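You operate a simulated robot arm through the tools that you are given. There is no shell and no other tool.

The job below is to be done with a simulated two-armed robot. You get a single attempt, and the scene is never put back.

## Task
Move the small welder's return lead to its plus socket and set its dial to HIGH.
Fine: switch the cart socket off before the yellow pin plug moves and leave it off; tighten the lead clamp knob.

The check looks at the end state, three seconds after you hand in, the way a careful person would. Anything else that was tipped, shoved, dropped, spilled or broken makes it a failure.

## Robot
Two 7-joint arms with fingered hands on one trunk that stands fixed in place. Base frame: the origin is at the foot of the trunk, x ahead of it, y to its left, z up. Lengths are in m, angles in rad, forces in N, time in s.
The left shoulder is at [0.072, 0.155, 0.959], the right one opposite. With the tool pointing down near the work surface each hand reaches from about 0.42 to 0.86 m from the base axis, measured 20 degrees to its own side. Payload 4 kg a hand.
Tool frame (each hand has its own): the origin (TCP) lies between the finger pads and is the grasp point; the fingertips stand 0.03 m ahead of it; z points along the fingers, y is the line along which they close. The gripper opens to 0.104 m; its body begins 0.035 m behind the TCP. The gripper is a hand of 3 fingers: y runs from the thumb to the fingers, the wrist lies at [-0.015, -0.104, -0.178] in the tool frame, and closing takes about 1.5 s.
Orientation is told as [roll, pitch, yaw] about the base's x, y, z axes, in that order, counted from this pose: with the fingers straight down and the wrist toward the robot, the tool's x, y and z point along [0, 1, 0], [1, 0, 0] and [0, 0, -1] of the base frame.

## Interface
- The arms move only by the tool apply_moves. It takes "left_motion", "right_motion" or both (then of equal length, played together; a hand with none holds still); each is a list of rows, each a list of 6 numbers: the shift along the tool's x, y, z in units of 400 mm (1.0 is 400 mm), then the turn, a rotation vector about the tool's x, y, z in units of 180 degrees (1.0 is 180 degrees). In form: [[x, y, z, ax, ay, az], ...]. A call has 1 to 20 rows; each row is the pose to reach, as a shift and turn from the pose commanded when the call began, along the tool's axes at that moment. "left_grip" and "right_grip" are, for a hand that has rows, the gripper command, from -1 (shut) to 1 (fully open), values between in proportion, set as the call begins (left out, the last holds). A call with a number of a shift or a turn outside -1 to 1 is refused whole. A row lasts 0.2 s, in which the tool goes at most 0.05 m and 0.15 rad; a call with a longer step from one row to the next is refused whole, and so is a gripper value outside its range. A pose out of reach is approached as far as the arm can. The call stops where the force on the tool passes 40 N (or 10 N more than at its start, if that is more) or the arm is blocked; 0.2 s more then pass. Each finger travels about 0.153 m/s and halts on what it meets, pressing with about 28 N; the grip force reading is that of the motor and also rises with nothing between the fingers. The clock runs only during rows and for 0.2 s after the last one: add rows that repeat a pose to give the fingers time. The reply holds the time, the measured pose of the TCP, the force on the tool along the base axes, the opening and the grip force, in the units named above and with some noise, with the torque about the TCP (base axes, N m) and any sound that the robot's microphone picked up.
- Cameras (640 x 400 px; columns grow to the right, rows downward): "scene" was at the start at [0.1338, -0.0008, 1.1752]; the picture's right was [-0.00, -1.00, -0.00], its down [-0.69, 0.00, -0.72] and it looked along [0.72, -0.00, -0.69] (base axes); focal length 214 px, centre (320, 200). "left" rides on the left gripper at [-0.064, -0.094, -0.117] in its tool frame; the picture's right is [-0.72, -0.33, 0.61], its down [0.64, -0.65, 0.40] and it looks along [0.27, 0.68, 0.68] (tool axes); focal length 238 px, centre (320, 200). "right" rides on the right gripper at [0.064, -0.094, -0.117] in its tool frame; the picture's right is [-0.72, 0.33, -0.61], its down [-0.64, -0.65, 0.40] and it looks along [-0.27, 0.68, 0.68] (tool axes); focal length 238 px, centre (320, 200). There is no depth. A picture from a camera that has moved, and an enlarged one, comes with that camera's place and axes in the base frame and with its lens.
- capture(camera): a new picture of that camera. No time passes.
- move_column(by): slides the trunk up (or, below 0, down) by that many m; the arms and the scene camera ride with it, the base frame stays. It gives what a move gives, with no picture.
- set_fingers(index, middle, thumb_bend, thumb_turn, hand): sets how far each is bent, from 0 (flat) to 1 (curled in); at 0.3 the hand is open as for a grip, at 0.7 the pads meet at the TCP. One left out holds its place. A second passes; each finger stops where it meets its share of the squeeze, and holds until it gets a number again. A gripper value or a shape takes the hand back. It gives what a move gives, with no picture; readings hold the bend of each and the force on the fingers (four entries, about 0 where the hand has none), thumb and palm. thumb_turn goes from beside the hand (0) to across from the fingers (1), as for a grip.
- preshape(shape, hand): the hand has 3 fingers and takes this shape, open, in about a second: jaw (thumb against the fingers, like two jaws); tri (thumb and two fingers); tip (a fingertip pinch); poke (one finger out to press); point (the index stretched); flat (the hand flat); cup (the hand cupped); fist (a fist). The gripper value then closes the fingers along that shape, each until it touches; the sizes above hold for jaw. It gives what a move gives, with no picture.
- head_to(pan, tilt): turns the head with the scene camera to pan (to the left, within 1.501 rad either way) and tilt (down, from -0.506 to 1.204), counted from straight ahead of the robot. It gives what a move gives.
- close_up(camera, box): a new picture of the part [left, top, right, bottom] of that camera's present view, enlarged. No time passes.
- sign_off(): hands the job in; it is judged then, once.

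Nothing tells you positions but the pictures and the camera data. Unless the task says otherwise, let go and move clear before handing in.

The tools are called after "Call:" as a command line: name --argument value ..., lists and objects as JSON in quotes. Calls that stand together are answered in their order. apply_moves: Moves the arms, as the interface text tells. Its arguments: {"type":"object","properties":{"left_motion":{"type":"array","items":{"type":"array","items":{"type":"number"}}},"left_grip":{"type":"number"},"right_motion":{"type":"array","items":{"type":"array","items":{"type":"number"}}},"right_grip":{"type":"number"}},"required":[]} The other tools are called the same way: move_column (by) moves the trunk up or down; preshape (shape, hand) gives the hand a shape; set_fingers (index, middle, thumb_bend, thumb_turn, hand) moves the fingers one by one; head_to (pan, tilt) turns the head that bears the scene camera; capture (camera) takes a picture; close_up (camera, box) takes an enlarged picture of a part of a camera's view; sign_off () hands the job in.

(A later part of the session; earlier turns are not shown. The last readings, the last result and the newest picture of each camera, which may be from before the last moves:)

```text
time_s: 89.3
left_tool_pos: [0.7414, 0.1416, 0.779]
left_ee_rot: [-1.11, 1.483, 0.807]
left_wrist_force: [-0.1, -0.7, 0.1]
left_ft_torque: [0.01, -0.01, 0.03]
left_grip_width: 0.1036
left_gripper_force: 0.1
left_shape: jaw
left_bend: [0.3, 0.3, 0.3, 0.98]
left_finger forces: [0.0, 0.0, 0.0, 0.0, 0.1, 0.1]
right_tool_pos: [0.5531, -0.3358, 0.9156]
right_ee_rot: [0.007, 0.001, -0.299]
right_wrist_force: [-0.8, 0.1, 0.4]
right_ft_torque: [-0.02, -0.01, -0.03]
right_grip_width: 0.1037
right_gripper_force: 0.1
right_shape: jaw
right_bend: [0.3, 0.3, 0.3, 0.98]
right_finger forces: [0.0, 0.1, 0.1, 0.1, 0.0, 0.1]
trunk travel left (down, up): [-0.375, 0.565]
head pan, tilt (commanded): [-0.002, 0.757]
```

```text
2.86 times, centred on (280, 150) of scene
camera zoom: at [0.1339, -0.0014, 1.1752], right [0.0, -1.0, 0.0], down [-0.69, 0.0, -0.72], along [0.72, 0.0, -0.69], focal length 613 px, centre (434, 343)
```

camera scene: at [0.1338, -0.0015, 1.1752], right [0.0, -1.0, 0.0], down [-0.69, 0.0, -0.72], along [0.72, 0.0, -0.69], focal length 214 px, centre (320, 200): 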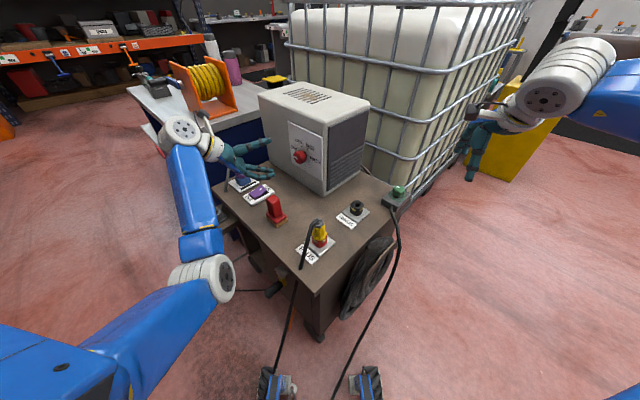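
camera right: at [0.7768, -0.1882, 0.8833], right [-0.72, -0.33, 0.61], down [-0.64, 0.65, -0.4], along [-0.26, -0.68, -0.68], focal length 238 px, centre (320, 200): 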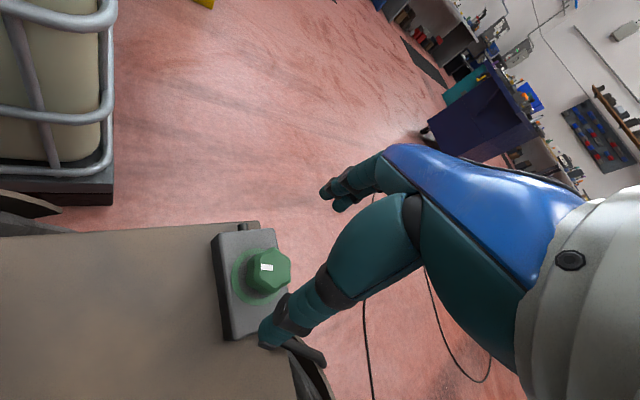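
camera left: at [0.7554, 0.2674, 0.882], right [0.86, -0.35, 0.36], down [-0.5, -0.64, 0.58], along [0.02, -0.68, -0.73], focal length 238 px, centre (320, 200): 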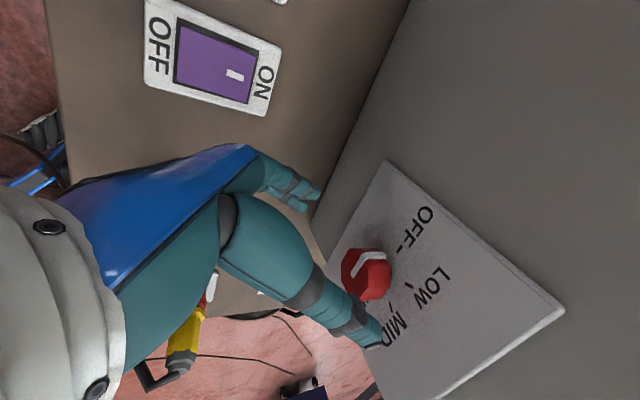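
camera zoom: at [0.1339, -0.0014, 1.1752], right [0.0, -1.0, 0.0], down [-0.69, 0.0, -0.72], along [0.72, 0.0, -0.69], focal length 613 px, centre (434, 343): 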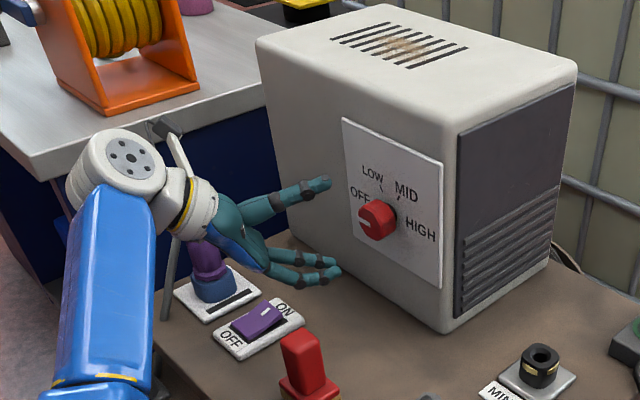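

Thumb is above and fingers below the dial line, aligned. I'll advance most of the way and recheck.

Call:
apply_moves --left_motion '[[0.001, -0.0045, 0.04, 0, 0, 0], [0.001, -0.0045, 0.08, 0, 0, 0], [0.001, -0.0045, 0.115, 0, 0, 0], [0.001, -0.0045, 0.115, 0, 0, 0]]'

Call:
capture --camera "left"

Call:
close_up --camera "scene" --box '[260, 110, 340, 190]'

```text
time_s: 90.3
left_tool_pos: [0.7567, 0.0962, 0.7792]
left_ee_rot: [-1.11, 1.486, 0.81]
left_wrist_force: [0.2, -0.2, 0.4]
left_ft_torque: [0.01, 0.01, 0.01]
left_grip_width: 0.1036
left_gripper_force: 0.0
left_shape: jaw
left_bend: [0.3, 0.3, 0.3, 0.98]
left_finger forces: [0.1, 0.0, 0.0, 0.1, 0.1, 0.1]
right_tool_pos: [0.5531, -0.3361, 0.9154]
right_ee_rot: [0.006, 0.0, -0.3]
right_wrist_force: [-1.1, -0.2, -0.1]
right_ft_torque: [0.01, -0.03, 0.0]
right_grip_width: 0.1035
right_gripper_force: 0.1
right_shape: jaw
right_bend: [0.3, 0.3, 0.3, 0.98]
right_finger forces: [0.1, 0.0, 0.0, 0.0, 0.1, 0.0]
trunk travel left (down, up): [-0.375, 0.565]
head pan, tilt (commanded): [-0.002, 0.757]
```

```text
taken
camera left: at [0.7717, 0.2225, 0.8814], right [0.87, -0.35, 0.36], down [-0.5, -0.64, 0.59], along [0.02, -0.69, -0.73], focal length 238 px, centre (320, 200)
```

left: 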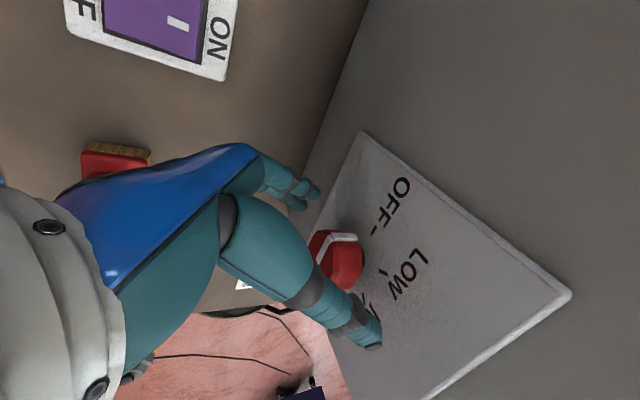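

```text
5.00 times, centred on (300, 150) of scene
camera zoom: at [0.1341, -0.0015, 1.1751], right [0.0, -1.0, 0.0], down [-0.69, 0.0, -0.72], along [0.72, 0.0, -0.69], focal length 1072 px, centre (420, 450)
```

zoom: 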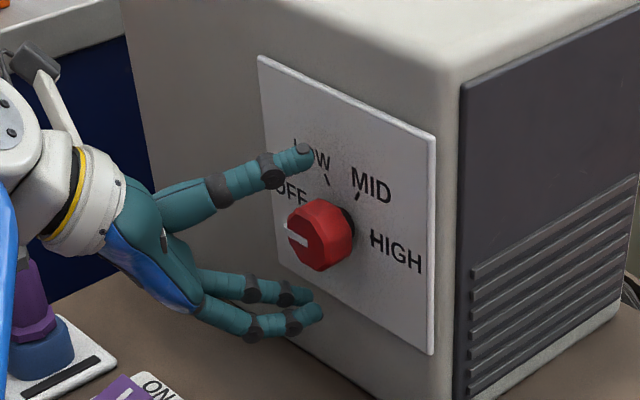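

Well aligned. I'll advance the last 15 mm and close on the dial.

Call:
apply_moves --left_motion '[[0, 0, 0.015, 0, 0, 0], [0, 0, 0.03, 0, 0, 0], [0, 0, 0.0385, 0, 0, 0]]'

Call:
apply_moves --left_motion '[[0, 0, 0, 0, 0, 0], [0, 0, 0, 0, 0, 0], [0, 0, 0, 0, 0, 0], [0, 0, 0, 0, 0, 0], [0, 0, 0, 0, 0, 0], [0, 0, 0, 0, 0, 0], [0, 0, 0, 0, 0, 0], [0, 0, 0, 0, 0, 0]]' --left_grip -1

Call:
capture --camera "left"

Call:
close_up --camera "scene" --box '[260, 110, 340, 190]'

```text
time_s: 91.2
left_tool_pos: [0.7611, 0.0829, 0.7785]
left_ee_rot: [-1.104, 1.486, 0.814]
left_wrist_force: [-0.7, 0.8, -0.3]
left_ft_torque: [0.0, 0.04, -0.01]
left_grip_width: 0.1037
left_gripper_force: 0.0
left_shape: jaw
left_bend: [0.3, 0.3, 0.3, 0.98]
left_finger forces: [0.1, 0.0, 0.0, 0.1, 0.0, 0.0]
right_tool_pos: [0.554, -0.3353, 0.9146]
right_ee_rot: [0.005, -0.001, -0.3]
right_wrist_force: [0.0, -0.1, -0.5]
right_ft_torque: [0.03, 0.0, 0.0]
right_grip_width: 0.1035
right_gripper_force: 0.0
right_shape: jaw
right_bend: [0.3, 0.3, 0.3, 0.98]
right_finger forces: [0.0, 0.0, 0.1, 0.0, 0.1, 0.1]
trunk travel left (down, up): [-0.375, 0.565]
head pan, tilt (commanded): [-0.002, 0.757]
```

```text
time_s: 93.0
left_tool_pos: [0.7623, 0.0832, 0.7796]
left_ee_rot: [-1.108, 1.487, 0.812]
left_wrist_force: [1.8, -1.2, 0.1]
left_ft_torque: [-0.02, -0.05, 0.05]
left_grip_width: 0.038
left_gripper_force: 27.9
left_shape: jaw
left_bend: [0.74, 0.53, 0.72, 1.0]
left_finger forces: [16.5, 8.6, 0.1, 0.0, 24.1, 0.0]
right_tool_pos: [0.554, -0.3355, 0.9141]
right_ee_rot: [0.004, 0.0, -0.299]
right_wrist_force: [-0.4, 0.3, 0.1]
right_ft_torque: [-0.01, 0.0, 0.0]
right_grip_width: 0.1035
right_gripper_force: 0.1
right_shape: jaw
right_bend: [0.3, 0.3, 0.3, 0.98]
right_finger forces: [0.0, 0.1, 0.1, 0.0, 0.0, 0.0]
trunk travel left (down, up): [-0.375, 0.565]
head pan, tilt (commanded): [-0.002, 0.757]
```

```text
taken
camera left: at [0.7765, 0.2085, 0.8813], right [0.87, -0.35, 0.36], down [-0.5, -0.64, 0.59], along [0.02, -0.69, -0.73], focal length 238 px, centre (320, 200)
```

left: 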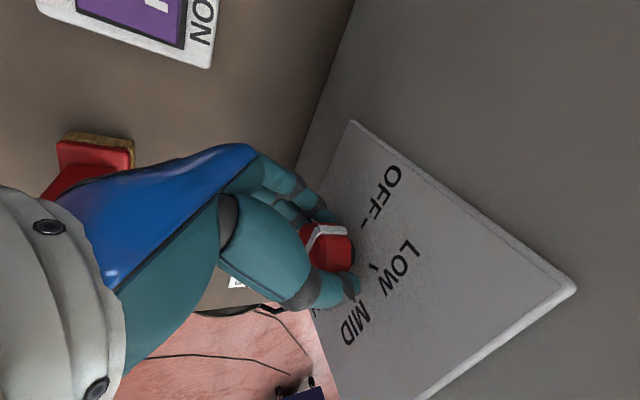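

```text
5.00 times, centred on (300, 150) of scene
camera zoom: at [0.1346, -0.002, 1.1751], right [0.0, -1.0, 0.0], down [-0.69, 0.0, -0.72], along [0.72, 0.0, -0.69], focal length 1072 px, centre (420, 450)
```

zoom: 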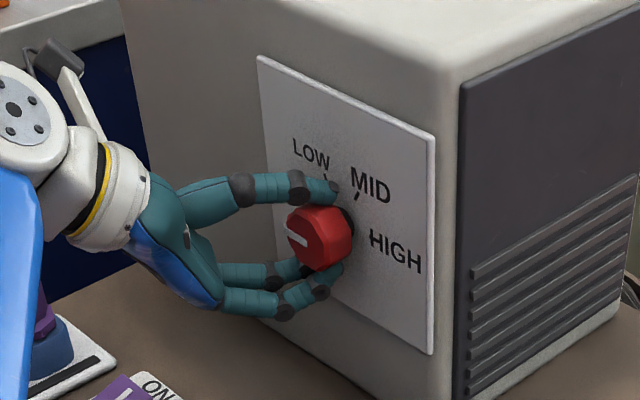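

The dial is well pinched between thumb and fingers. I'll turn it clockwise about its own axis, about 48° first, and check.

Call:
apply_moves --left_motion '[[0.0005, -0.0042, 0.0002, -0.01885, 0, 0.04037], [0.0015, -0.0081, 0.0006, -0.0377, 0, 0.08074], [0.0028, -0.0121, 0.0013, -0.05655, 0, 0.12111], [0.0048, -0.0156, 0.0023, -0.0754, 0, 0.16148], [0.0072, -0.0189, 0.0033, -0.09425, 0, 0.20185], [0.01, -0.0218, 0.0047, -0.1131, 0, 0.24222]]'

Call:
capture --camera "left"

Call:
close_up --camera "scene" --box '[260, 110, 340, 190]'

```text
time_s: 94.3
left_tool_pos: [0.7585, 0.0793, 0.7872]
left_ee_rot: [-1.132, 0.642, 0.787]
left_wrist_force: [6.5, 1.8, 4.1]
left_ft_torque: [-0.12, -0.14, 0.08]
left_grip_width: 0.0376
left_gripper_force: 28.0
left_shape: jaw
left_bend: [0.74, 0.53, 0.73, 1.0]
left_finger forces: [20.2, 8.3, 0.0, 0.0, 25.9, 0.0]
right_tool_pos: [0.5541, -0.3353, 0.9163]
right_ee_rot: [0.006, 0.0, -0.3]
right_wrist_force: [0.0, -0.3, 0.7]
right_ft_torque: [0.01, 0.0, -0.04]
right_grip_width: 0.1033
right_gripper_force: 0.1
right_shape: jaw
right_bend: [0.3, 0.3, 0.3, 0.98]
right_finger forces: [0.1, 0.0, 0.0, 0.0, 0.0, 0.1]
trunk travel left (down, up): [-0.375, 0.565]
head pan, tilt (commanded): [-0.002, 0.757]
```

```text
taken
camera left: at [0.6951, 0.1281, 0.9291], right [0.59, -0.63, 0.51], down [-0.62, -0.76, -0.21], along [0.52, -0.19, -0.84], focal length 238 px, centre (320, 200)
```

left: 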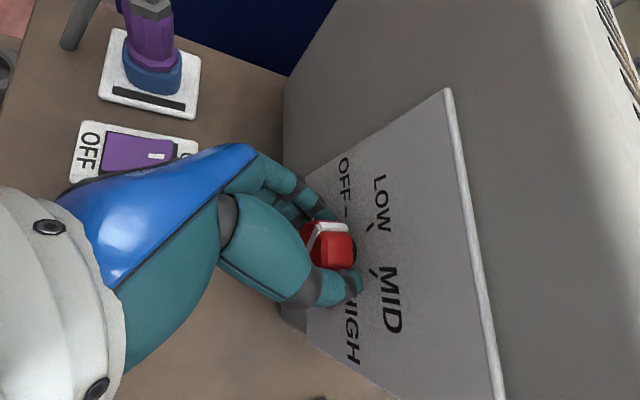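

```text
5.00 times, centred on (300, 150) of scene
camera zoom: at [0.1345, -0.0014, 1.1752], right [0.0, -1.0, 0.0], down [-0.69, 0.0, -0.72], along [0.72, 0.0, -0.69], focal length 1072 px, centre (420, 450)
```

zoom: 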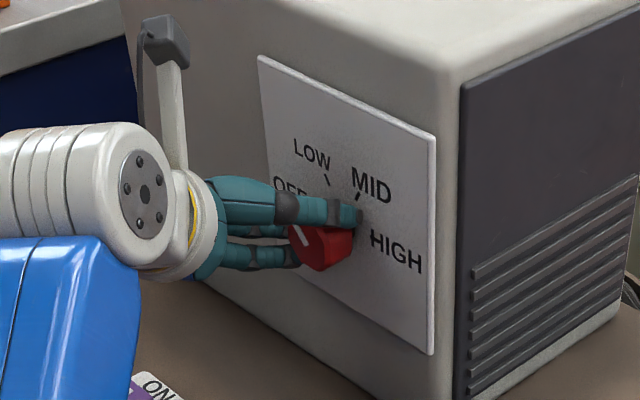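

The dial follows the hand and now points near LOW. Continuing another 48°.

Call:
apply_moves --left_motion '[[0.0005, -0.0042, 0.0002, -0.01885, 0, 0.04037], [0.0015, -0.0081, 0.0006, -0.0377, 0, 0.08074], [0.0028, -0.0121, 0.0013, -0.05655, 0, 0.12111], [0.0048, -0.0156, 0.0023, -0.0754, 0, 0.16148], [0.0072, -0.0189, 0.0033, -0.09425, 0, 0.20185], [0.01, -0.0218, 0.0047, -0.1131, 0, 0.24222]]'

Call:
capture --camera "left"

Call:
close_up --camera "scene" --box '[200, 100, 360, 220]'

```text
time_s: 95.8
left_tool_pos: [0.7501, 0.0735, 0.7886]
left_ee_rot: [-1.133, -0.2, 0.785]
left_wrist_force: [6.8, 5.5, 8.8]
left_ft_torque: [-0.11, -0.19, 0.09]
left_grip_width: 0.0377
left_gripper_force: 28.0
left_shape: jaw
left_bend: [0.73, 0.52, 0.74, 0.99]
left_finger forces: [22.3, 10.7, 0.0, 0.0, 23.6, 0.0]
right_tool_pos: [0.5536, -0.3342, 0.9161]
right_ee_rot: [0.005, 0.001, -0.297]
right_wrist_force: [0.2, 0.2, 0.3]
right_ft_torque: [0.01, 0.01, 0.01]
right_grip_width: 0.1039
right_gripper_force: 0.0
right_shape: jaw
right_bend: [0.3, 0.3, 0.3, 0.98]
right_finger forces: [0.0, 0.0, 0.0, 0.1, 0.1, 0.1]
trunk travel left (down, up): [-0.375, 0.565]
head pan, tilt (commanded): [-0.002, 0.757]
```

```text
taken
camera left: at [0.6151, 0.0489, 0.8751], right [0.33, -0.89, 0.32], down [-0.28, -0.41, -0.87], along [0.9, 0.19, -0.39], focal length 238 px, centre (320, 200)
```

left: 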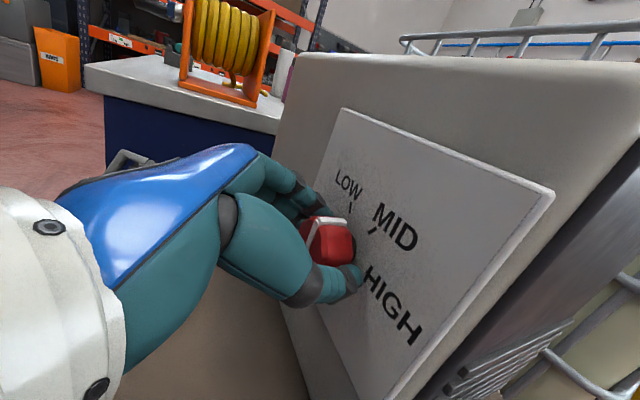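

```text
3.33 times, centred on (280, 160) of scene
camera zoom: at [0.1332, -0.0012, 1.1753], right [0.0, -1.0, 0.0], down [-0.69, 0.0, -0.72], along [0.72, 0.0, -0.69], focal length 715 px, centre (453, 333)
```

zoom: 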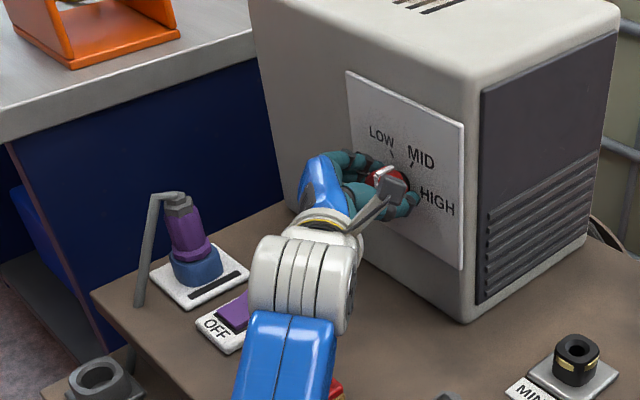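

The dial is about 96° round, between LOW and MID. The wrist is getting low near the red brush, so I'll open here, check the dial, and swing back for a second bite.

Call:
apply_moves --left_motion '[[0, 0, 0, 0, 0, 0], [0, 0, 0, 0, 0, 0], [0, 0, 0, 0, 0, 0], [0, 0, 0, 0, 0, 0], [0, 0, 0, 0, 0, 0], [0, 0, 0, 0, 0, 0], [0, 0, 0, 0, 0, 0]]' --left_grip 1

Call:
close_up --camera "left" --box '[260, 100, 460, 360]'

Call:
apply_moves --left_motion '[[0.0001, 0.0042, 0.0001, 0.01885, 0, -0.04037], [0.0007, 0.0083, 0.0004, 0.0377, 0, -0.08074], [0.0018, 0.0123, 0.0009, 0.05655, 0, -0.12111], [0.0034, 0.016, 0.0017, 0.0754, 0, -0.16148], [0.0056, 0.0195, 0.0027, 0.09425, 0, -0.20185], [0.008, 0.0226, 0.0039, 0.1131, 0, -0.24222], [0.0109, 0.0253, 0.0053, 0.13195, 0, -0.28259], [0.014, 0.0275, 0.0067, 0.1508, 0, -0.32296], [0.0175, 0.0293, 0.0084, 0.16965, 0, -0.36333], [0.0211, 0.0305, 0.0101, 0.1885, 0, -0.4037], [0.0211, 0.0305, 0.0101, 0.1885, 0, -0.4037]]'

Call:
close_up --camera "scene" --box '[260, 110, 340, 190]'

Call:
capture --camera "left"

```text
time_s: 97.3
left_tool_pos: [0.751, 0.0722, 0.7872]
left_ee_rot: [-1.131, -0.196, 0.785]
left_wrist_force: [0.4, -0.9, -0.3]
left_ft_torque: [0.02, -0.04, -0.01]
left_grip_width: 0.1037
left_gripper_force: 0.0
left_shape: jaw
left_bend: [0.3, 0.3, 0.3, 0.98]
left_finger forces: [0.1, 0.1, 0.1, 0.0, 0.0, 0.0]
right_tool_pos: [0.5533, -0.3356, 0.9156]
right_ee_rot: [0.006, 0.0, -0.301]
right_wrist_force: [0.0, 0.1, 0.1]
right_ft_torque: [-0.01, -0.01, -0.01]
right_grip_width: 0.1035
right_gripper_force: 0.1
right_shape: jaw
right_bend: [0.3, 0.3, 0.3, 0.98]
right_finger forces: [0.0, 0.0, 0.0, 0.0, 0.0, 0.0]
trunk travel left (down, up): [-0.375, 0.565]
head pan, tilt (commanded): [-0.002, 0.757]
```

```text
1.54 times, centred on (360, 230) of left
camera zoom: at [0.6157, 0.0487, 0.8746], right [0.33, -0.89, 0.32], down [-0.28, -0.42, -0.86], along [0.9, 0.19, -0.39], focal length 367 px, centre (258, 154)
```

zoom: 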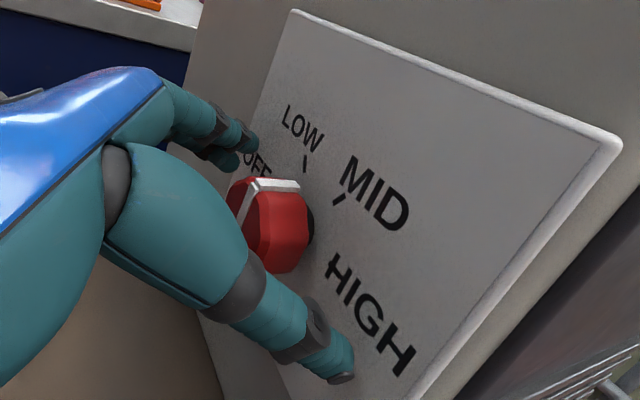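

```text
time_s: 99.8
left_tool_pos: [0.7614, 0.0829, 0.7829]
left_ee_rot: [-1.13, 1.206, 0.791]
left_wrist_force: [-1.0, 0.3, -0.2]
left_ft_torque: [-0.01, 0.01, -0.02]
left_grip_width: 0.1035
left_gripper_force: 0.0
left_shape: jaw
left_bend: [0.3, 0.3, 0.3, 0.98]
left_finger forces: [0.0, 0.1, 0.0, 0.0, 0.0, 0.0]
right_tool_pos: [0.5541, -0.3352, 0.9167]
right_ee_rot: [0.005, -0.001, -0.301]
right_wrist_force: [1.0, -0.7, 1.0]
right_ft_torque: [0.02, -0.02, -0.02]
right_grip_width: 0.1035
right_gripper_force: 0.2
right_shape: jaw
right_bend: [0.3, 0.3, 0.3, 0.98]
right_finger forces: [0.0, 0.0, 0.0, 0.0, 0.1, 0.0]
trunk travel left (down, up): [-0.375, 0.565]
head pan, tilt (commanded): [-0.002, 0.757]
```

```text
5.00 times, centred on (300, 150) of scene
camera zoom: at [0.134, -0.0021, 1.1751], right [0.0, -1.0, 0.0], down [-0.69, 0.0, -0.72], along [0.72, 0.0, -0.69], focal length 1072 px, centre (420, 450)
```

zoom: 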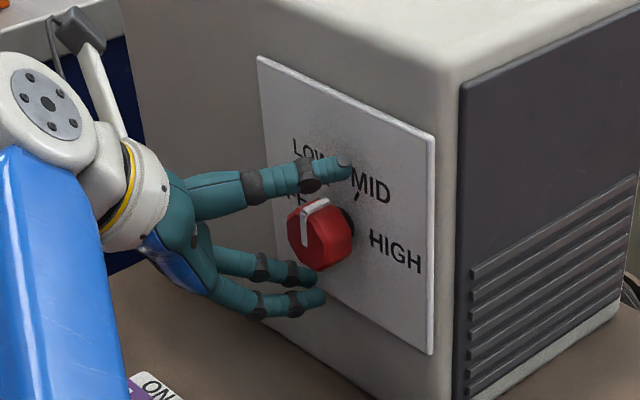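

```text
taken
camera left: at [0.7529, 0.1857, 0.908], right [0.79, -0.43, 0.44], down [-0.59, -0.73, 0.34], along [0.18, -0.53, -0.83], focal length 238 px, centre (320, 200)
```

left: 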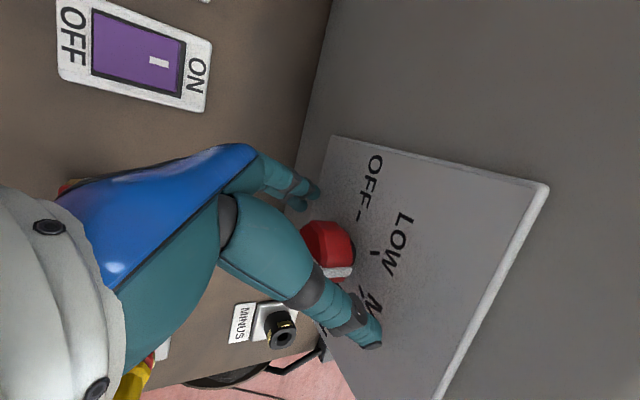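

The dial's mark now points nearly straight up (about 80°). I'll regrip here and turn the remaining ~65°.

Call:
apply_moves --left_motion '[[0, 0, 0, 0, 0, 0], [0, 0, 0, 0, 0, 0], [0, 0, 0, 0, 0, 0], [0, 0, 0, 0, 0, 0], [0, 0, 0, 0, 0, 0], [0, 0, 0, 0, 0, 0], [0, 0, 0, 0, 0, 0], [0, 0, 0, 0, 0, 0]]' --left_grip -1

Call:
apply_moves --left_motion '[[0.0005, -0.0042, 0.0002, -0.01885, 0, 0.04037], [0.0015, -0.0081, 0.0006, -0.0377, 0, 0.08074], [0.0028, -0.0121, 0.0013, -0.05655, 0, 0.12111], [0.0048, -0.0156, 0.0023, -0.0754, 0, 0.16148], [0.0072, -0.0189, 0.0033, -0.09425, 0, 0.20185], [0.01, -0.0218, 0.0047, -0.1131, 0, 0.24222], [0.0131, -0.0241, 0.0061, -0.13195, 0, 0.28259], [0.0164, -0.0261, 0.0077, -0.1508, 0, 0.32296]]'

Call:
capture --camera "left"

Call:
close_up --camera "scene" --box '[260, 110, 340, 190]'

```text
time_s: 101.5
left_tool_pos: [0.7616, 0.0833, 0.7822]
left_ee_rot: [-1.129, 1.203, 0.79]
left_wrist_force: [1.5, -0.6, 0.9]
left_ft_torque: [-0.04, -0.04, 0.07]
left_grip_width: 0.0376
left_gripper_force: 28.5
left_shape: jaw
left_bend: [0.74, 0.53, 0.72, 1.0]
left_finger forces: [15.2, 8.8, 0.0, 0.1, 25.9, 0.1]
right_tool_pos: [0.5535, -0.3357, 0.9146]
right_ee_rot: [0.005, -0.001, -0.301]
right_wrist_force: [0.3, 1.0, -0.5]
right_ft_torque: [0.0, 0.01, 0.0]
right_grip_width: 0.1038
right_gripper_force: 0.0
right_shape: jaw
right_bend: [0.3, 0.3, 0.3, 0.98]
right_finger forces: [0.0, 0.0, 0.1, 0.0, 0.0, 0.0]
trunk travel left (down, up): [-0.375, 0.565]
head pan, tilt (commanded): [-0.002, 0.757]
```

```text
time_s: 103.3
left_tool_pos: [0.7573, 0.0844, 0.8079]
left_ee_rot: [-1.145, 0.046, 0.798]
left_wrist_force: [6.6, -1.1, 8.0]
left_ft_torque: [0.26, 0.26, 0.26]
left_grip_width: 0.027
left_gripper_force: 28.1
left_shape: jaw
left_bend: [0.76, 0.57, 0.83, 0.97]
left_finger forces: [0.0, 3.0, 0.1, 0.1, 0.0, 0.0]
right_tool_pos: [0.5513, -0.3365, 0.9164]
right_ee_rot: [0.009, -0.001, -0.299]
right_wrist_force: [-0.7, -0.6, 0.1]
right_ft_torque: [-0.02, -0.02, -0.03]
right_grip_width: 0.1036
right_gripper_force: 0.1
right_shape: jaw
right_bend: [0.3, 0.3, 0.3, 0.98]
right_finger forces: [0.0, 0.0, 0.1, 0.0, 0.0, 0.0]
trunk travel left (down, up): [-0.375, 0.565]
head pan, tilt (commanded): [-0.002, 0.757]
```

```text
taken
camera left: at [0.6378, 0.0762, 0.9176], right [0.4, -0.82, 0.42], down [-0.41, -0.56, -0.72], along [0.82, 0.12, -0.56], focal length 238 px, centre (320, 200)
```

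left: 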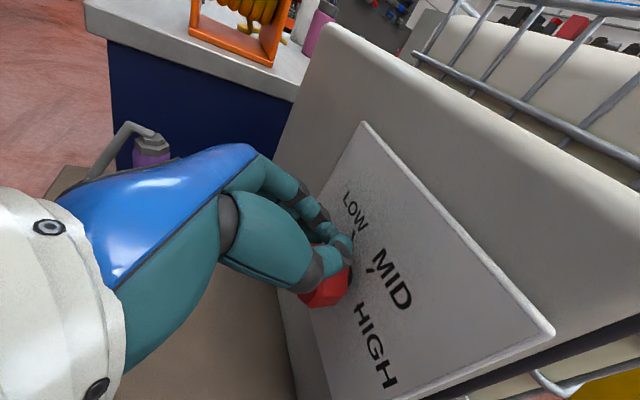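

```text
5.00 times, centred on (300, 150) of scene
camera zoom: at [0.1317, -0.0078, 1.1757], right [0.0, -1.0, -0.01], down [-0.69, 0.01, -0.73], along [0.73, 0.0, -0.69], focal length 1072 px, centre (420, 450)
```

zoom: 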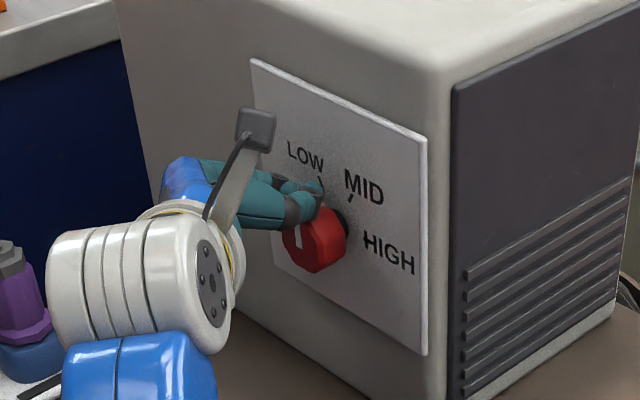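

The grip slipped off over the top of the dial this time; the mark still points up. I'll back straight out with the fingers closed, then reopen and look.

Call:
apply_moves --left_motion '[[0, 0, -0.03, 0, 0, 0], [0, 0, -0.08, 0, 0, 0], [0, 0, -0.15, 0, 0, 0], [0, 0, -0.2, 0, 0, 0]]'

Call:
capture --camera "left"

Call:
close_up --camera "scene" --box '[220, 100, 360, 240]'

```text
time_s: 104.5
left_tool_pos: [0.7097, 0.1509, 0.8423]
left_ee_rot: [-1.128, 0.034, 0.815]
left_wrist_force: [0.3, -0.9, -1.0]
left_ft_torque: [0.0, 0.01, 0.02]
left_grip_width: 0.0254
left_gripper_force: 27.4
left_shape: jaw
left_bend: [0.76, 0.75, 0.84, 1.0]
left_finger forces: [0.1, 0.0, 0.0, 0.0, 0.0, 0.0]
right_tool_pos: [0.5516, -0.3362, 0.9168]
right_ee_rot: [0.005, -0.002, -0.3]
right_wrist_force: [0.5, 0.3, 0.8]
right_ft_torque: [-0.02, -0.01, -0.04]
right_grip_width: 0.1038
right_gripper_force: 0.1
right_shape: jaw
right_bend: [0.3, 0.3, 0.3, 0.98]
right_finger forces: [0.1, 0.0, 0.0, 0.0, 0.0, 0.0]
trunk travel left (down, up): [-0.375, 0.565]
head pan, tilt (commanded): [-0.002, 0.757]
stopped in row 4 (left hand): the arm was blocked; the commanded pose is now the measured one
```

```text
taken
camera left: at [0.5908, 0.1389, 0.9522], right [0.41, -0.82, 0.4], down [-0.4, -0.55, -0.73], along [0.82, 0.14, -0.56], focal length 238 px, centre (320, 200)
```

left: 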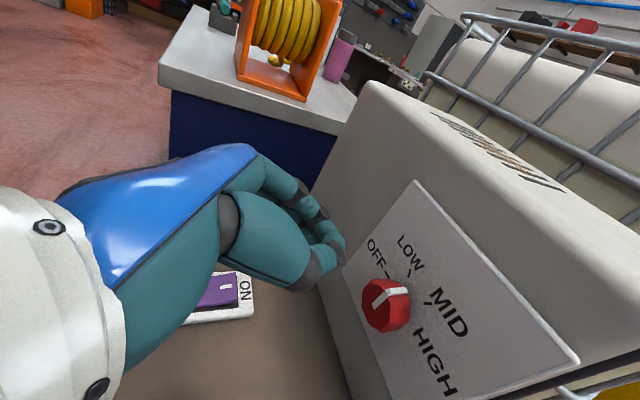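

```text
2.86 times, centred on (290, 170) of scene
camera zoom: at [0.1336, -0.0023, 1.1752], right [0.0, -1.0, 0.0], down [-0.69, 0.0, -0.72], along [0.72, 0.0, -0.69], focal length 613 px, centre (406, 286)
```

zoom: 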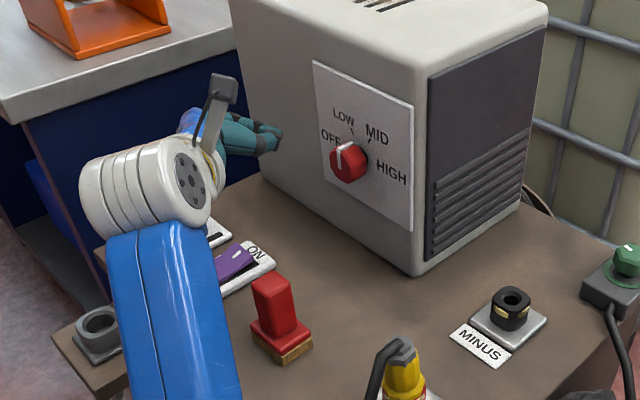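

The arm reported being blocked while backing out, so something other than the dial may be touching. I'll look around at the left forearm and elbow.

Call:
head_to --pan 0.5 --tilt 0.95

Call:
capture --camera "scene"

Call:
capture --camera "right"

```text
time_s: 105.5
left_tool_pos: [0.7094, 0.1502, 0.8406]
left_ee_rot: [-1.128, 0.035, 0.814]
left_wrist_force: [0.8, -0.3, -0.1]
left_ft_torque: [-0.04, -0.01, -0.02]
left_grip_width: 0.0252
left_gripper_force: 28.2
left_shape: jaw
left_bend: [0.76, 0.75, 0.84, 1.0]
left_finger forces: [0.0, 0.1, 0.0, 0.1, 0.2, 0.0]
right_tool_pos: [0.552, -0.3355, 0.9155]
right_ee_rot: [0.006, -0.002, -0.298]
right_wrist_force: [0.2, -0.4, -0.1]
right_ft_torque: [-0.02, 0.03, 0.0]
right_grip_width: 0.1036
right_gripper_force: 0.2
right_shape: jaw
right_bend: [0.3, 0.3, 0.3, 0.98]
right_finger forces: [0.0, 0.0, 0.0, 0.0, 0.1, 0.0]
trunk travel left (down, up): [-0.375, 0.565]
head pan, tilt (commanded): [0.499, 0.949]
```

```text
taken
camera scene: at [0.115, 0.0329, 1.1604], right [0.48, -0.88, 0.0], down [-0.72, -0.39, -0.58], along [0.51, 0.28, -0.81], focal length 214 px, centre (320, 200)
```

scene: 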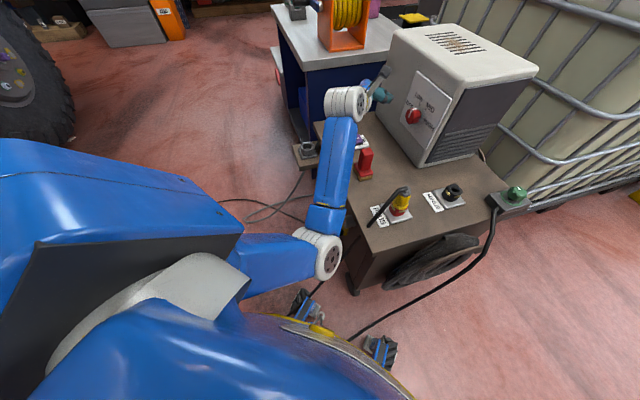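

```text
taken
camera right: at [0.4814, -0.2476, 1.033], right [0.1, -0.79, 0.61], down [-0.81, -0.42, -0.41], along [0.58, -0.46, -0.68], focal length 238 px, centre (320, 200)
```

right: 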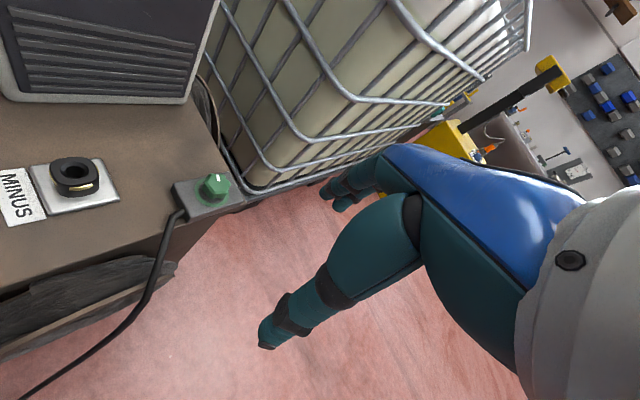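

The elbow hangs low beside the cart's front edge, close to the lead stub. I'll zoom in there.

Call:
close_up --camera "scene" --box '[270, 160, 430, 300]'

Call:
close_up --camera "scene" --box '[290, 70, 450, 190]'

```text
2.86 times, centred on (350, 230) of scene
camera zoom: at [0.115, 0.0329, 1.1604], right [0.48, -0.88, 0.0], down [-0.72, -0.39, -0.58], along [0.51, 0.28, -0.81], focal length 613 px, centre (234, 114)
```

zoom: 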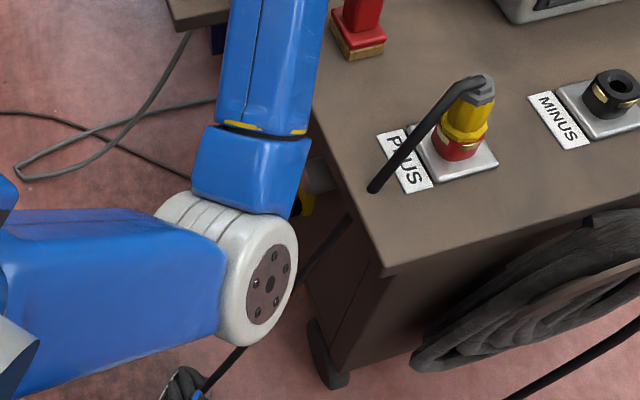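

```text
3.33 times, centred on (370, 130) of scene
camera zoom: at [0.115, 0.0329, 1.1604], right [0.48, -0.88, 0.0], down [-0.72, -0.39, -0.58], along [0.51, 0.28, -0.81], focal length 715 px, centre (153, 433)
```

zoom: 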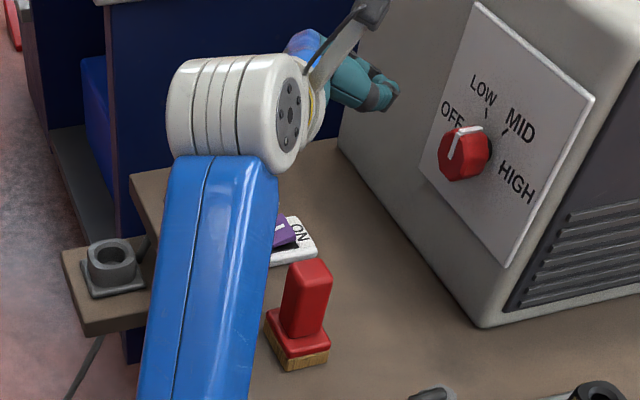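

No clear contact is visible from here. I'll test with a small straight-up move of the left hand, opening the fingers as well.

Call:
apply_moves --left_motion '[[-0.03, 0, -0.012, 0, 0, 0], [-0.06, 0, -0.025, 0, 0, 0], [-0.09, 0, -0.037, 0, 0, 0], [-0.09, 0, -0.037, 0, 0, 0], [-0.09, 0, -0.037, 0, 0, 0]]' --left_grip 1

Call:
capture --camera "scene"

Call:
capture --camera "left"

```text
time_s: 106.7
left_tool_pos: [0.7104, 0.146, 0.8788]
left_ee_rot: [-1.133, 0.041, 0.811]
left_wrist_force: [-0.3, -0.4, 0.1]
left_ft_torque: [0.02, 0.0, 0.01]
left_grip_width: 0.1036
left_gripper_force: 0.0
left_shape: jaw
left_bend: [0.3, 0.3, 0.3, 0.98]
left_finger forces: [0.1, 0.0, 0.0, 0.1, 0.0, 0.0]
right_tool_pos: [0.5526, -0.334, 0.9171]
right_ee_rot: [0.005, -0.003, -0.298]
right_wrist_force: [-0.5, 0.2, -0.5]
right_ft_torque: [0.01, -0.01, -0.01]
right_grip_width: 0.1035
right_gripper_force: 0.0
right_shape: jaw
right_bend: [0.3, 0.3, 0.3, 0.98]
right_finger forces: [0.0, 0.0, 0.0, 0.0, 0.0, 0.0]
trunk travel left (down, up): [-0.375, 0.565]
head pan, tilt (commanded): [0.499, 0.949]
```

```text
taken
camera scene: at [0.115, 0.0329, 1.1604], right [0.48, -0.88, 0.0], down [-0.72, -0.39, -0.58], along [0.51, 0.28, -0.81], focal length 214 px, centre (320, 200)
```

scene: 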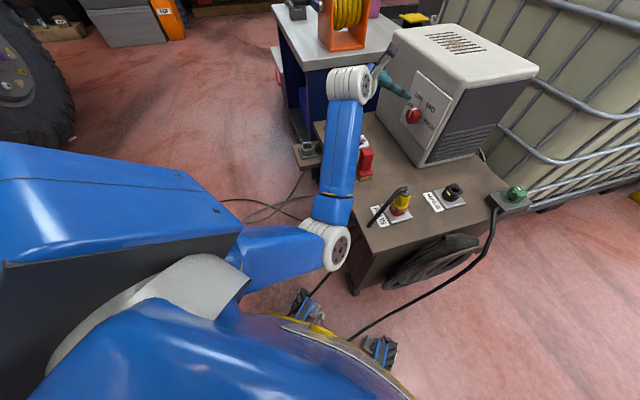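

```text
taken
camera left: at [0.5924, 0.136, 0.9893], right [0.41, -0.82, 0.4], down [-0.4, -0.56, -0.72], along [0.82, 0.13, -0.56], focal length 238 px, centre (320, 200)
```

left: 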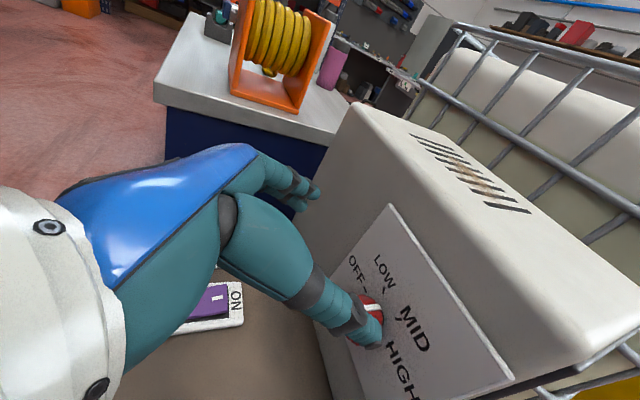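

The arm moved up freely, but there may be a hidden contact around the elbow. I'll use the right hand's camera for a side view of the left elbow and the cart edge.

Call:
apply_moves --right_motion '[[0.025, -0.057, -0.03, 0, 0, -0.045], [0.05, -0.115, -0.06, 0, 0, -0.09], [0.076, -0.172, -0.09, 0, 0, -0.136], [0.101, -0.23, -0.12, 0, 0, -0.182], [0.126, -0.287, -0.14, 0, 0, -0.227], [0.152, -0.345, -0.16, 0, 0, -0.272], [0.177, -0.402, -0.16, 0, 0, -0.3177], [0.177, -0.402, -0.16, 0, 0, -0.3177]]'

Call:
capture --camera "right"

```text
time_s: 108.5
left_tool_pos: [0.7102, 0.1465, 0.8779]
left_ee_rot: [-1.13, 0.04, 0.81]
left_wrist_force: [0.6, -0.5, 0.1]
left_ft_torque: [-0.03, -0.02, 0.02]
left_grip_width: 0.104
left_gripper_force: 0.1
left_shape: jaw
left_bend: [0.3, 0.3, 0.3, 0.98]
left_finger forces: [0.0, 0.1, 0.1, 0.0, 0.1, 0.1]
right_tool_pos: [0.4211, -0.2189, 0.9789]
right_ee_rot: [0.002, -0.005, 0.701]
right_wrist_force: [-0.6, 0.2, -0.2]
right_ft_torque: [0.0, 0.01, 0.0]
right_grip_width: 0.1034
right_gripper_force: 0.0
right_shape: jaw
right_bend: [0.3, 0.3, 0.3, 0.98]
right_finger forces: [0.0, 0.0, 0.0, 0.0, 0.1, 0.1]
trunk travel left (down, up): [-0.375, 0.565]
head pan, tilt (commanded): [0.499, 0.949]
```

```text
taken
camera right: at [0.3077, -0.2325, 1.0952], right [0.71, -0.34, 0.61], down [-0.08, -0.91, -0.41], along [0.7, 0.24, -0.68], focal length 238 px, centre (320, 200)
```

right: 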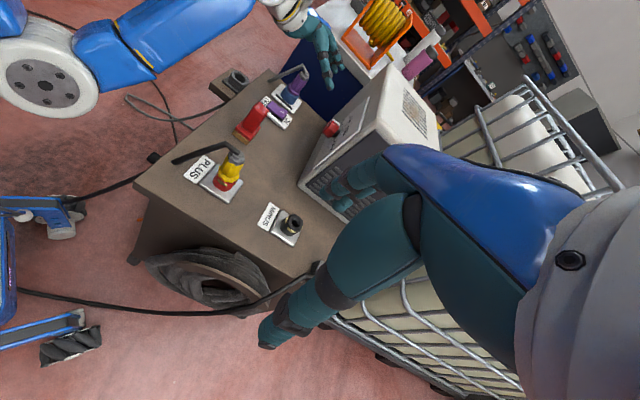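

The elbow is clear of the cart, so the block was probably a joint limit from drifted arm posture. I'll reset the left arm via its earlier untilted pose and re-approach exactly as the first time.

Call:
apply_moves --left_motion '[[0.01, 0.01, -0.06, 0, 0.0401, 0], [0.02, 0.02, -0.12, 0, 0.0802, 0], [0.03, 0.03, -0.18, 0, 0.1203, 0], [0.04, 0.04, -0.24, 0, 0.1604, 0], [0.05, 0.048, -0.29, 0, 0.2006, 0], [0.06, 0.056, -0.34, 0, 0.2407, 0], [0.07, 0.065, -0.39, 0, 0.2808, 0], [0.078, 0.075, -0.44, 0, 0.3209, 0], [0.086, 0.0835, -0.48, 0, 0.361, 0], [0.086, 0.0835, -0.48, 0, 0.361, 0]]'

Call:
head_to --pan 0.0 --tilt 0.757

Call:
capture --camera "scene"

Call:
close_up --camera "scene" --box '[260, 110, 340, 190]'

```text
time_s: 110.7
left_tool_pos: [0.6002, 0.3042, 0.9293]
left_ee_rot: [0.005, 0.04, 0.81]
left_wrist_force: [0.4, 0.0, -0.3]
left_ft_torque: [-0.01, -0.01, 0.01]
left_grip_width: 0.1037
left_gripper_force: 0.1
left_shape: jaw
left_bend: [0.3, 0.3, 0.3, 0.98]
left_finger forces: [0.0, 0.0, 0.0, 0.1, 0.1, 0.1]
right_tool_pos: [0.4202, -0.2184, 0.9789]
right_ee_rot: [0.003, -0.006, 0.7]
right_wrist_force: [0.8, 0.0, -0.6]
right_ft_torque: [0.0, 0.0, 0.01]
right_grip_width: 0.1036
right_gripper_force: 0.0
right_shape: jaw
right_bend: [0.3, 0.3, 0.3, 0.98]
right_finger forces: [0.0, 0.0, 0.0, 0.0, 0.0, 0.1]
trunk travel left (down, up): [-0.375, 0.565]
head pan, tilt (commanded): [0.499, 0.949]
```

```text
time_s: 111.6
left_tool_pos: [0.6006, 0.3038, 0.9295]
left_ee_rot: [0.004, 0.04, 0.81]
left_wrist_force: [0.1, 0.7, -0.3]
left_ft_torque: [0.03, 0.02, 0.01]
left_grip_width: 0.1036
left_gripper_force: 0.0
left_shape: jaw
left_bend: [0.3, 0.3, 0.3, 0.98]
left_finger forces: [0.0, 0.0, 0.0, 0.0, 0.1, 0.1]
right_tool_pos: [0.4215, -0.2186, 0.9793]
right_ee_rot: [0.001, -0.006, 0.7]
right_wrist_force: [-0.4, -0.9, -0.3]
right_ft_torque: [-0.01, -0.03, -0.02]
right_grip_width: 0.1037
right_gripper_force: 0.0
right_shape: jaw
right_bend: [0.3, 0.3, 0.3, 0.98]
right_finger forces: [0.0, 0.0, 0.0, 0.0, 0.0, 0.0]
trunk travel left (down, up): [-0.375, 0.565]
head pan, tilt (commanded): [0.0, 0.757]
```

```text
taken
camera scene: at [0.1337, -0.0016, 1.1752], right [0.0, -1.0, 0.0], down [-0.69, 0.0, -0.72], along [0.72, 0.0, -0.69], focal length 214 px, centre (320, 200)
```

scene: 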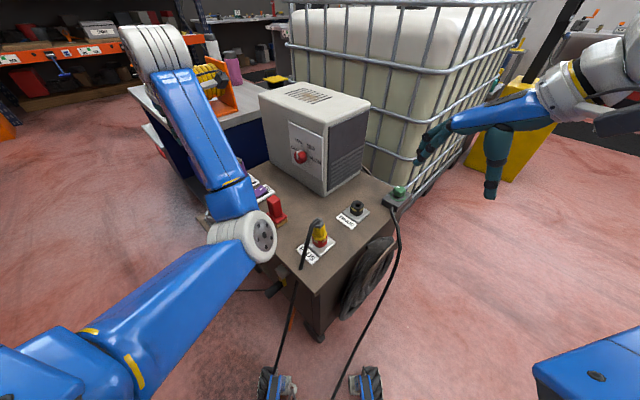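

```text
5.00 times, centred on (300, 150) of scene
camera zoom: at [0.1337, -0.0016, 1.1752], right [0.0, -1.0, 0.0], down [-0.69, 0.0, -0.72], along [0.72, 0.0, -0.69], focal length 1072 px, centre (420, 450)
```

zoom: 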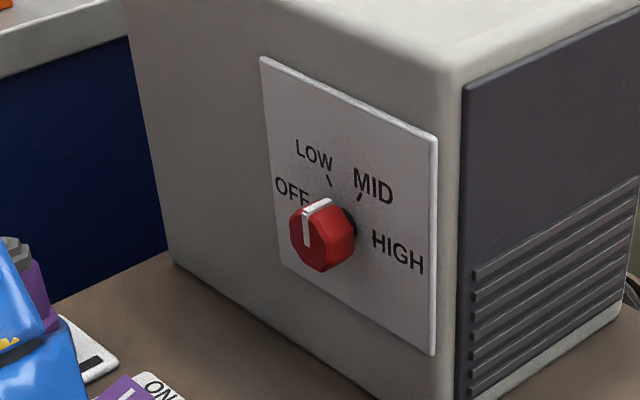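

The dial now stands at about 94°, between LOW and MID, so about 84° remains. I'll raise the trunk 9 cm to give the left elbow more room, then re-approach the dial.

Call:
move_column --by 0.09

Call:
apply_moves --left_motion '[[-0.03, -0.01, 0.06, -0.001, -0.0401, 0.001], [-0.07, -0.02, 0.12, -0.003, -0.0802, 0.002], [-0.11, -0.035, 0.18, -0.004, -0.1203, 0.003], [-0.15, -0.05, 0.24, -0.006, -0.1604, 0.004], [-0.19, -0.065, 0.3, -0.007, -0.2006, 0.005], [-0.235, -0.08, 0.35, -0.008, -0.2407, 0.005], [-0.28, -0.096, 0.39, -0.009, -0.2808, 0.006], [-0.325, -0.112, 0.43, -0.01, -0.3209, 0.007], [-0.365, -0.126, 0.464, -0.0115, -0.361, 0.008], [-0.365, -0.126, 0.464, -0.0115, -0.361, 0.008]]'

Call:
capture --camera "left"

Call:
capture --camera "scene"

Call:
capture --camera "right"

```text
time_s: 112.9
left_tool_pos: [0.6007, 0.3032, 1.0187]
left_ee_rot: [0.004, 0.04, 0.81]
left_wrist_force: [0.6, -0.5, -0.1]
left_ft_torque: [0.0, -0.01, -0.01]
left_grip_width: 0.1035
left_gripper_force: 0.0
left_shape: jaw
left_bend: [0.3, 0.3, 0.3, 0.98]
left_finger forces: [0.1, 0.1, 0.1, 0.0, 0.0, 0.0]
right_tool_pos: [0.4209, -0.2182, 1.0698]
right_ee_rot: [0.001, -0.006, 0.702]
right_wrist_force: [-0.1, -0.2, 0.4]
right_ft_torque: [-0.02, 0.0, 0.0]
right_grip_width: 0.1038
right_gripper_force: 0.1
right_shape: jaw
right_bend: [0.3, 0.3, 0.3, 0.98]
right_finger forces: [0.0, 0.0, 0.0, 0.0, 0.0, 0.0]
trunk travel left (down, up): [-0.465, 0.475]
head pan, tilt (commanded): [0.0, 0.757]
```

```text
time_s: 114.4
left_tool_pos: [0.6508, 0.2691, 0.9051]
left_ee_rot: [-0.765, -0.109, 0.883]
left_wrist_force: [0.4, -1.0, 0.1]
left_ft_torque: [-0.04, 0.0, -0.02]
left_grip_width: 0.1038
left_gripper_force: 0.0
left_shape: jaw
left_bend: [0.3, 0.3, 0.3, 0.98]
left_finger forces: [0.0, 0.0, 0.0, 0.0, 0.1, 0.0]
right_tool_pos: [0.42, -0.2201, 1.0692]
right_ee_rot: [0.001, -0.008, 0.701]
right_wrist_force: [-0.1, -0.2, 0.8]
right_ft_torque: [0.0, -0.02, -0.03]
right_grip_width: 0.1038
right_gripper_force: 0.1
right_shape: jaw
right_bend: [0.3, 0.3, 0.3, 0.98]
right_finger forces: [0.1, 0.1, 0.0, 0.0, 0.0, 0.0]
trunk travel left (down, up): [-0.465, 0.475]
head pan, tilt (commanded): [0.0, 0.757]
stopped in row 7 (left hand): the arm was blocked; the commanded pose is now the measured one
```

```text
taken
camera left: at [0.5559, 0.2085, 1.022], right [0.52, -0.85, 0.02], down [-0.5, -0.32, -0.8], along [0.69, 0.41, -0.6], focal length 238 px, centre (320, 200)
```

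left: 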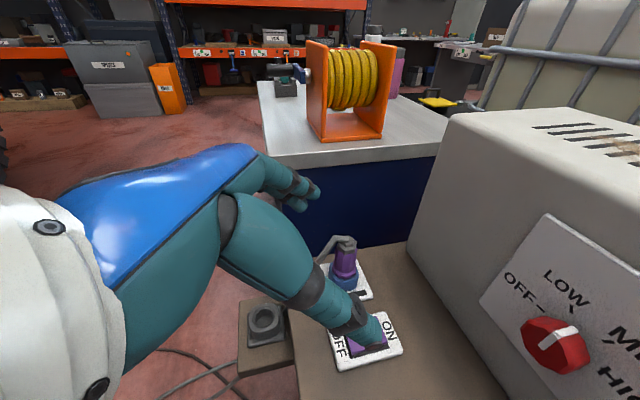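

```text
taken
camera scene: at [0.1333, -0.0017, 1.2653], right [0.0, -1.0, 0.0], down [-0.69, 0.0, -0.73], along [0.73, 0.0, -0.69], focal length 214 px, centre (320, 200)
```

scene: 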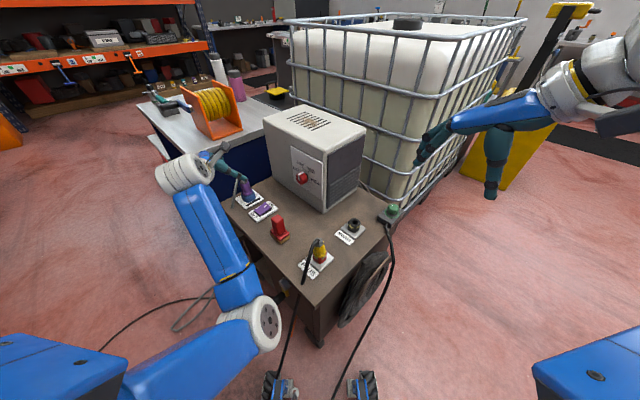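

```text
taken
camera right: at [0.3063, -0.2325, 1.1858], right [0.71, -0.34, 0.62], down [-0.09, -0.91, -0.41], along [0.7, 0.24, -0.67], focal length 238 px, centre (320, 200)
```

right: 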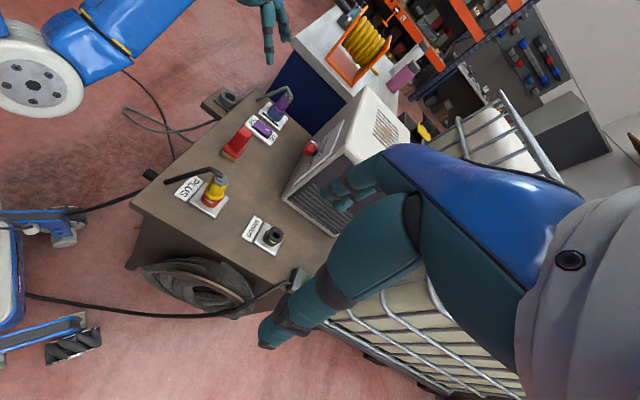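

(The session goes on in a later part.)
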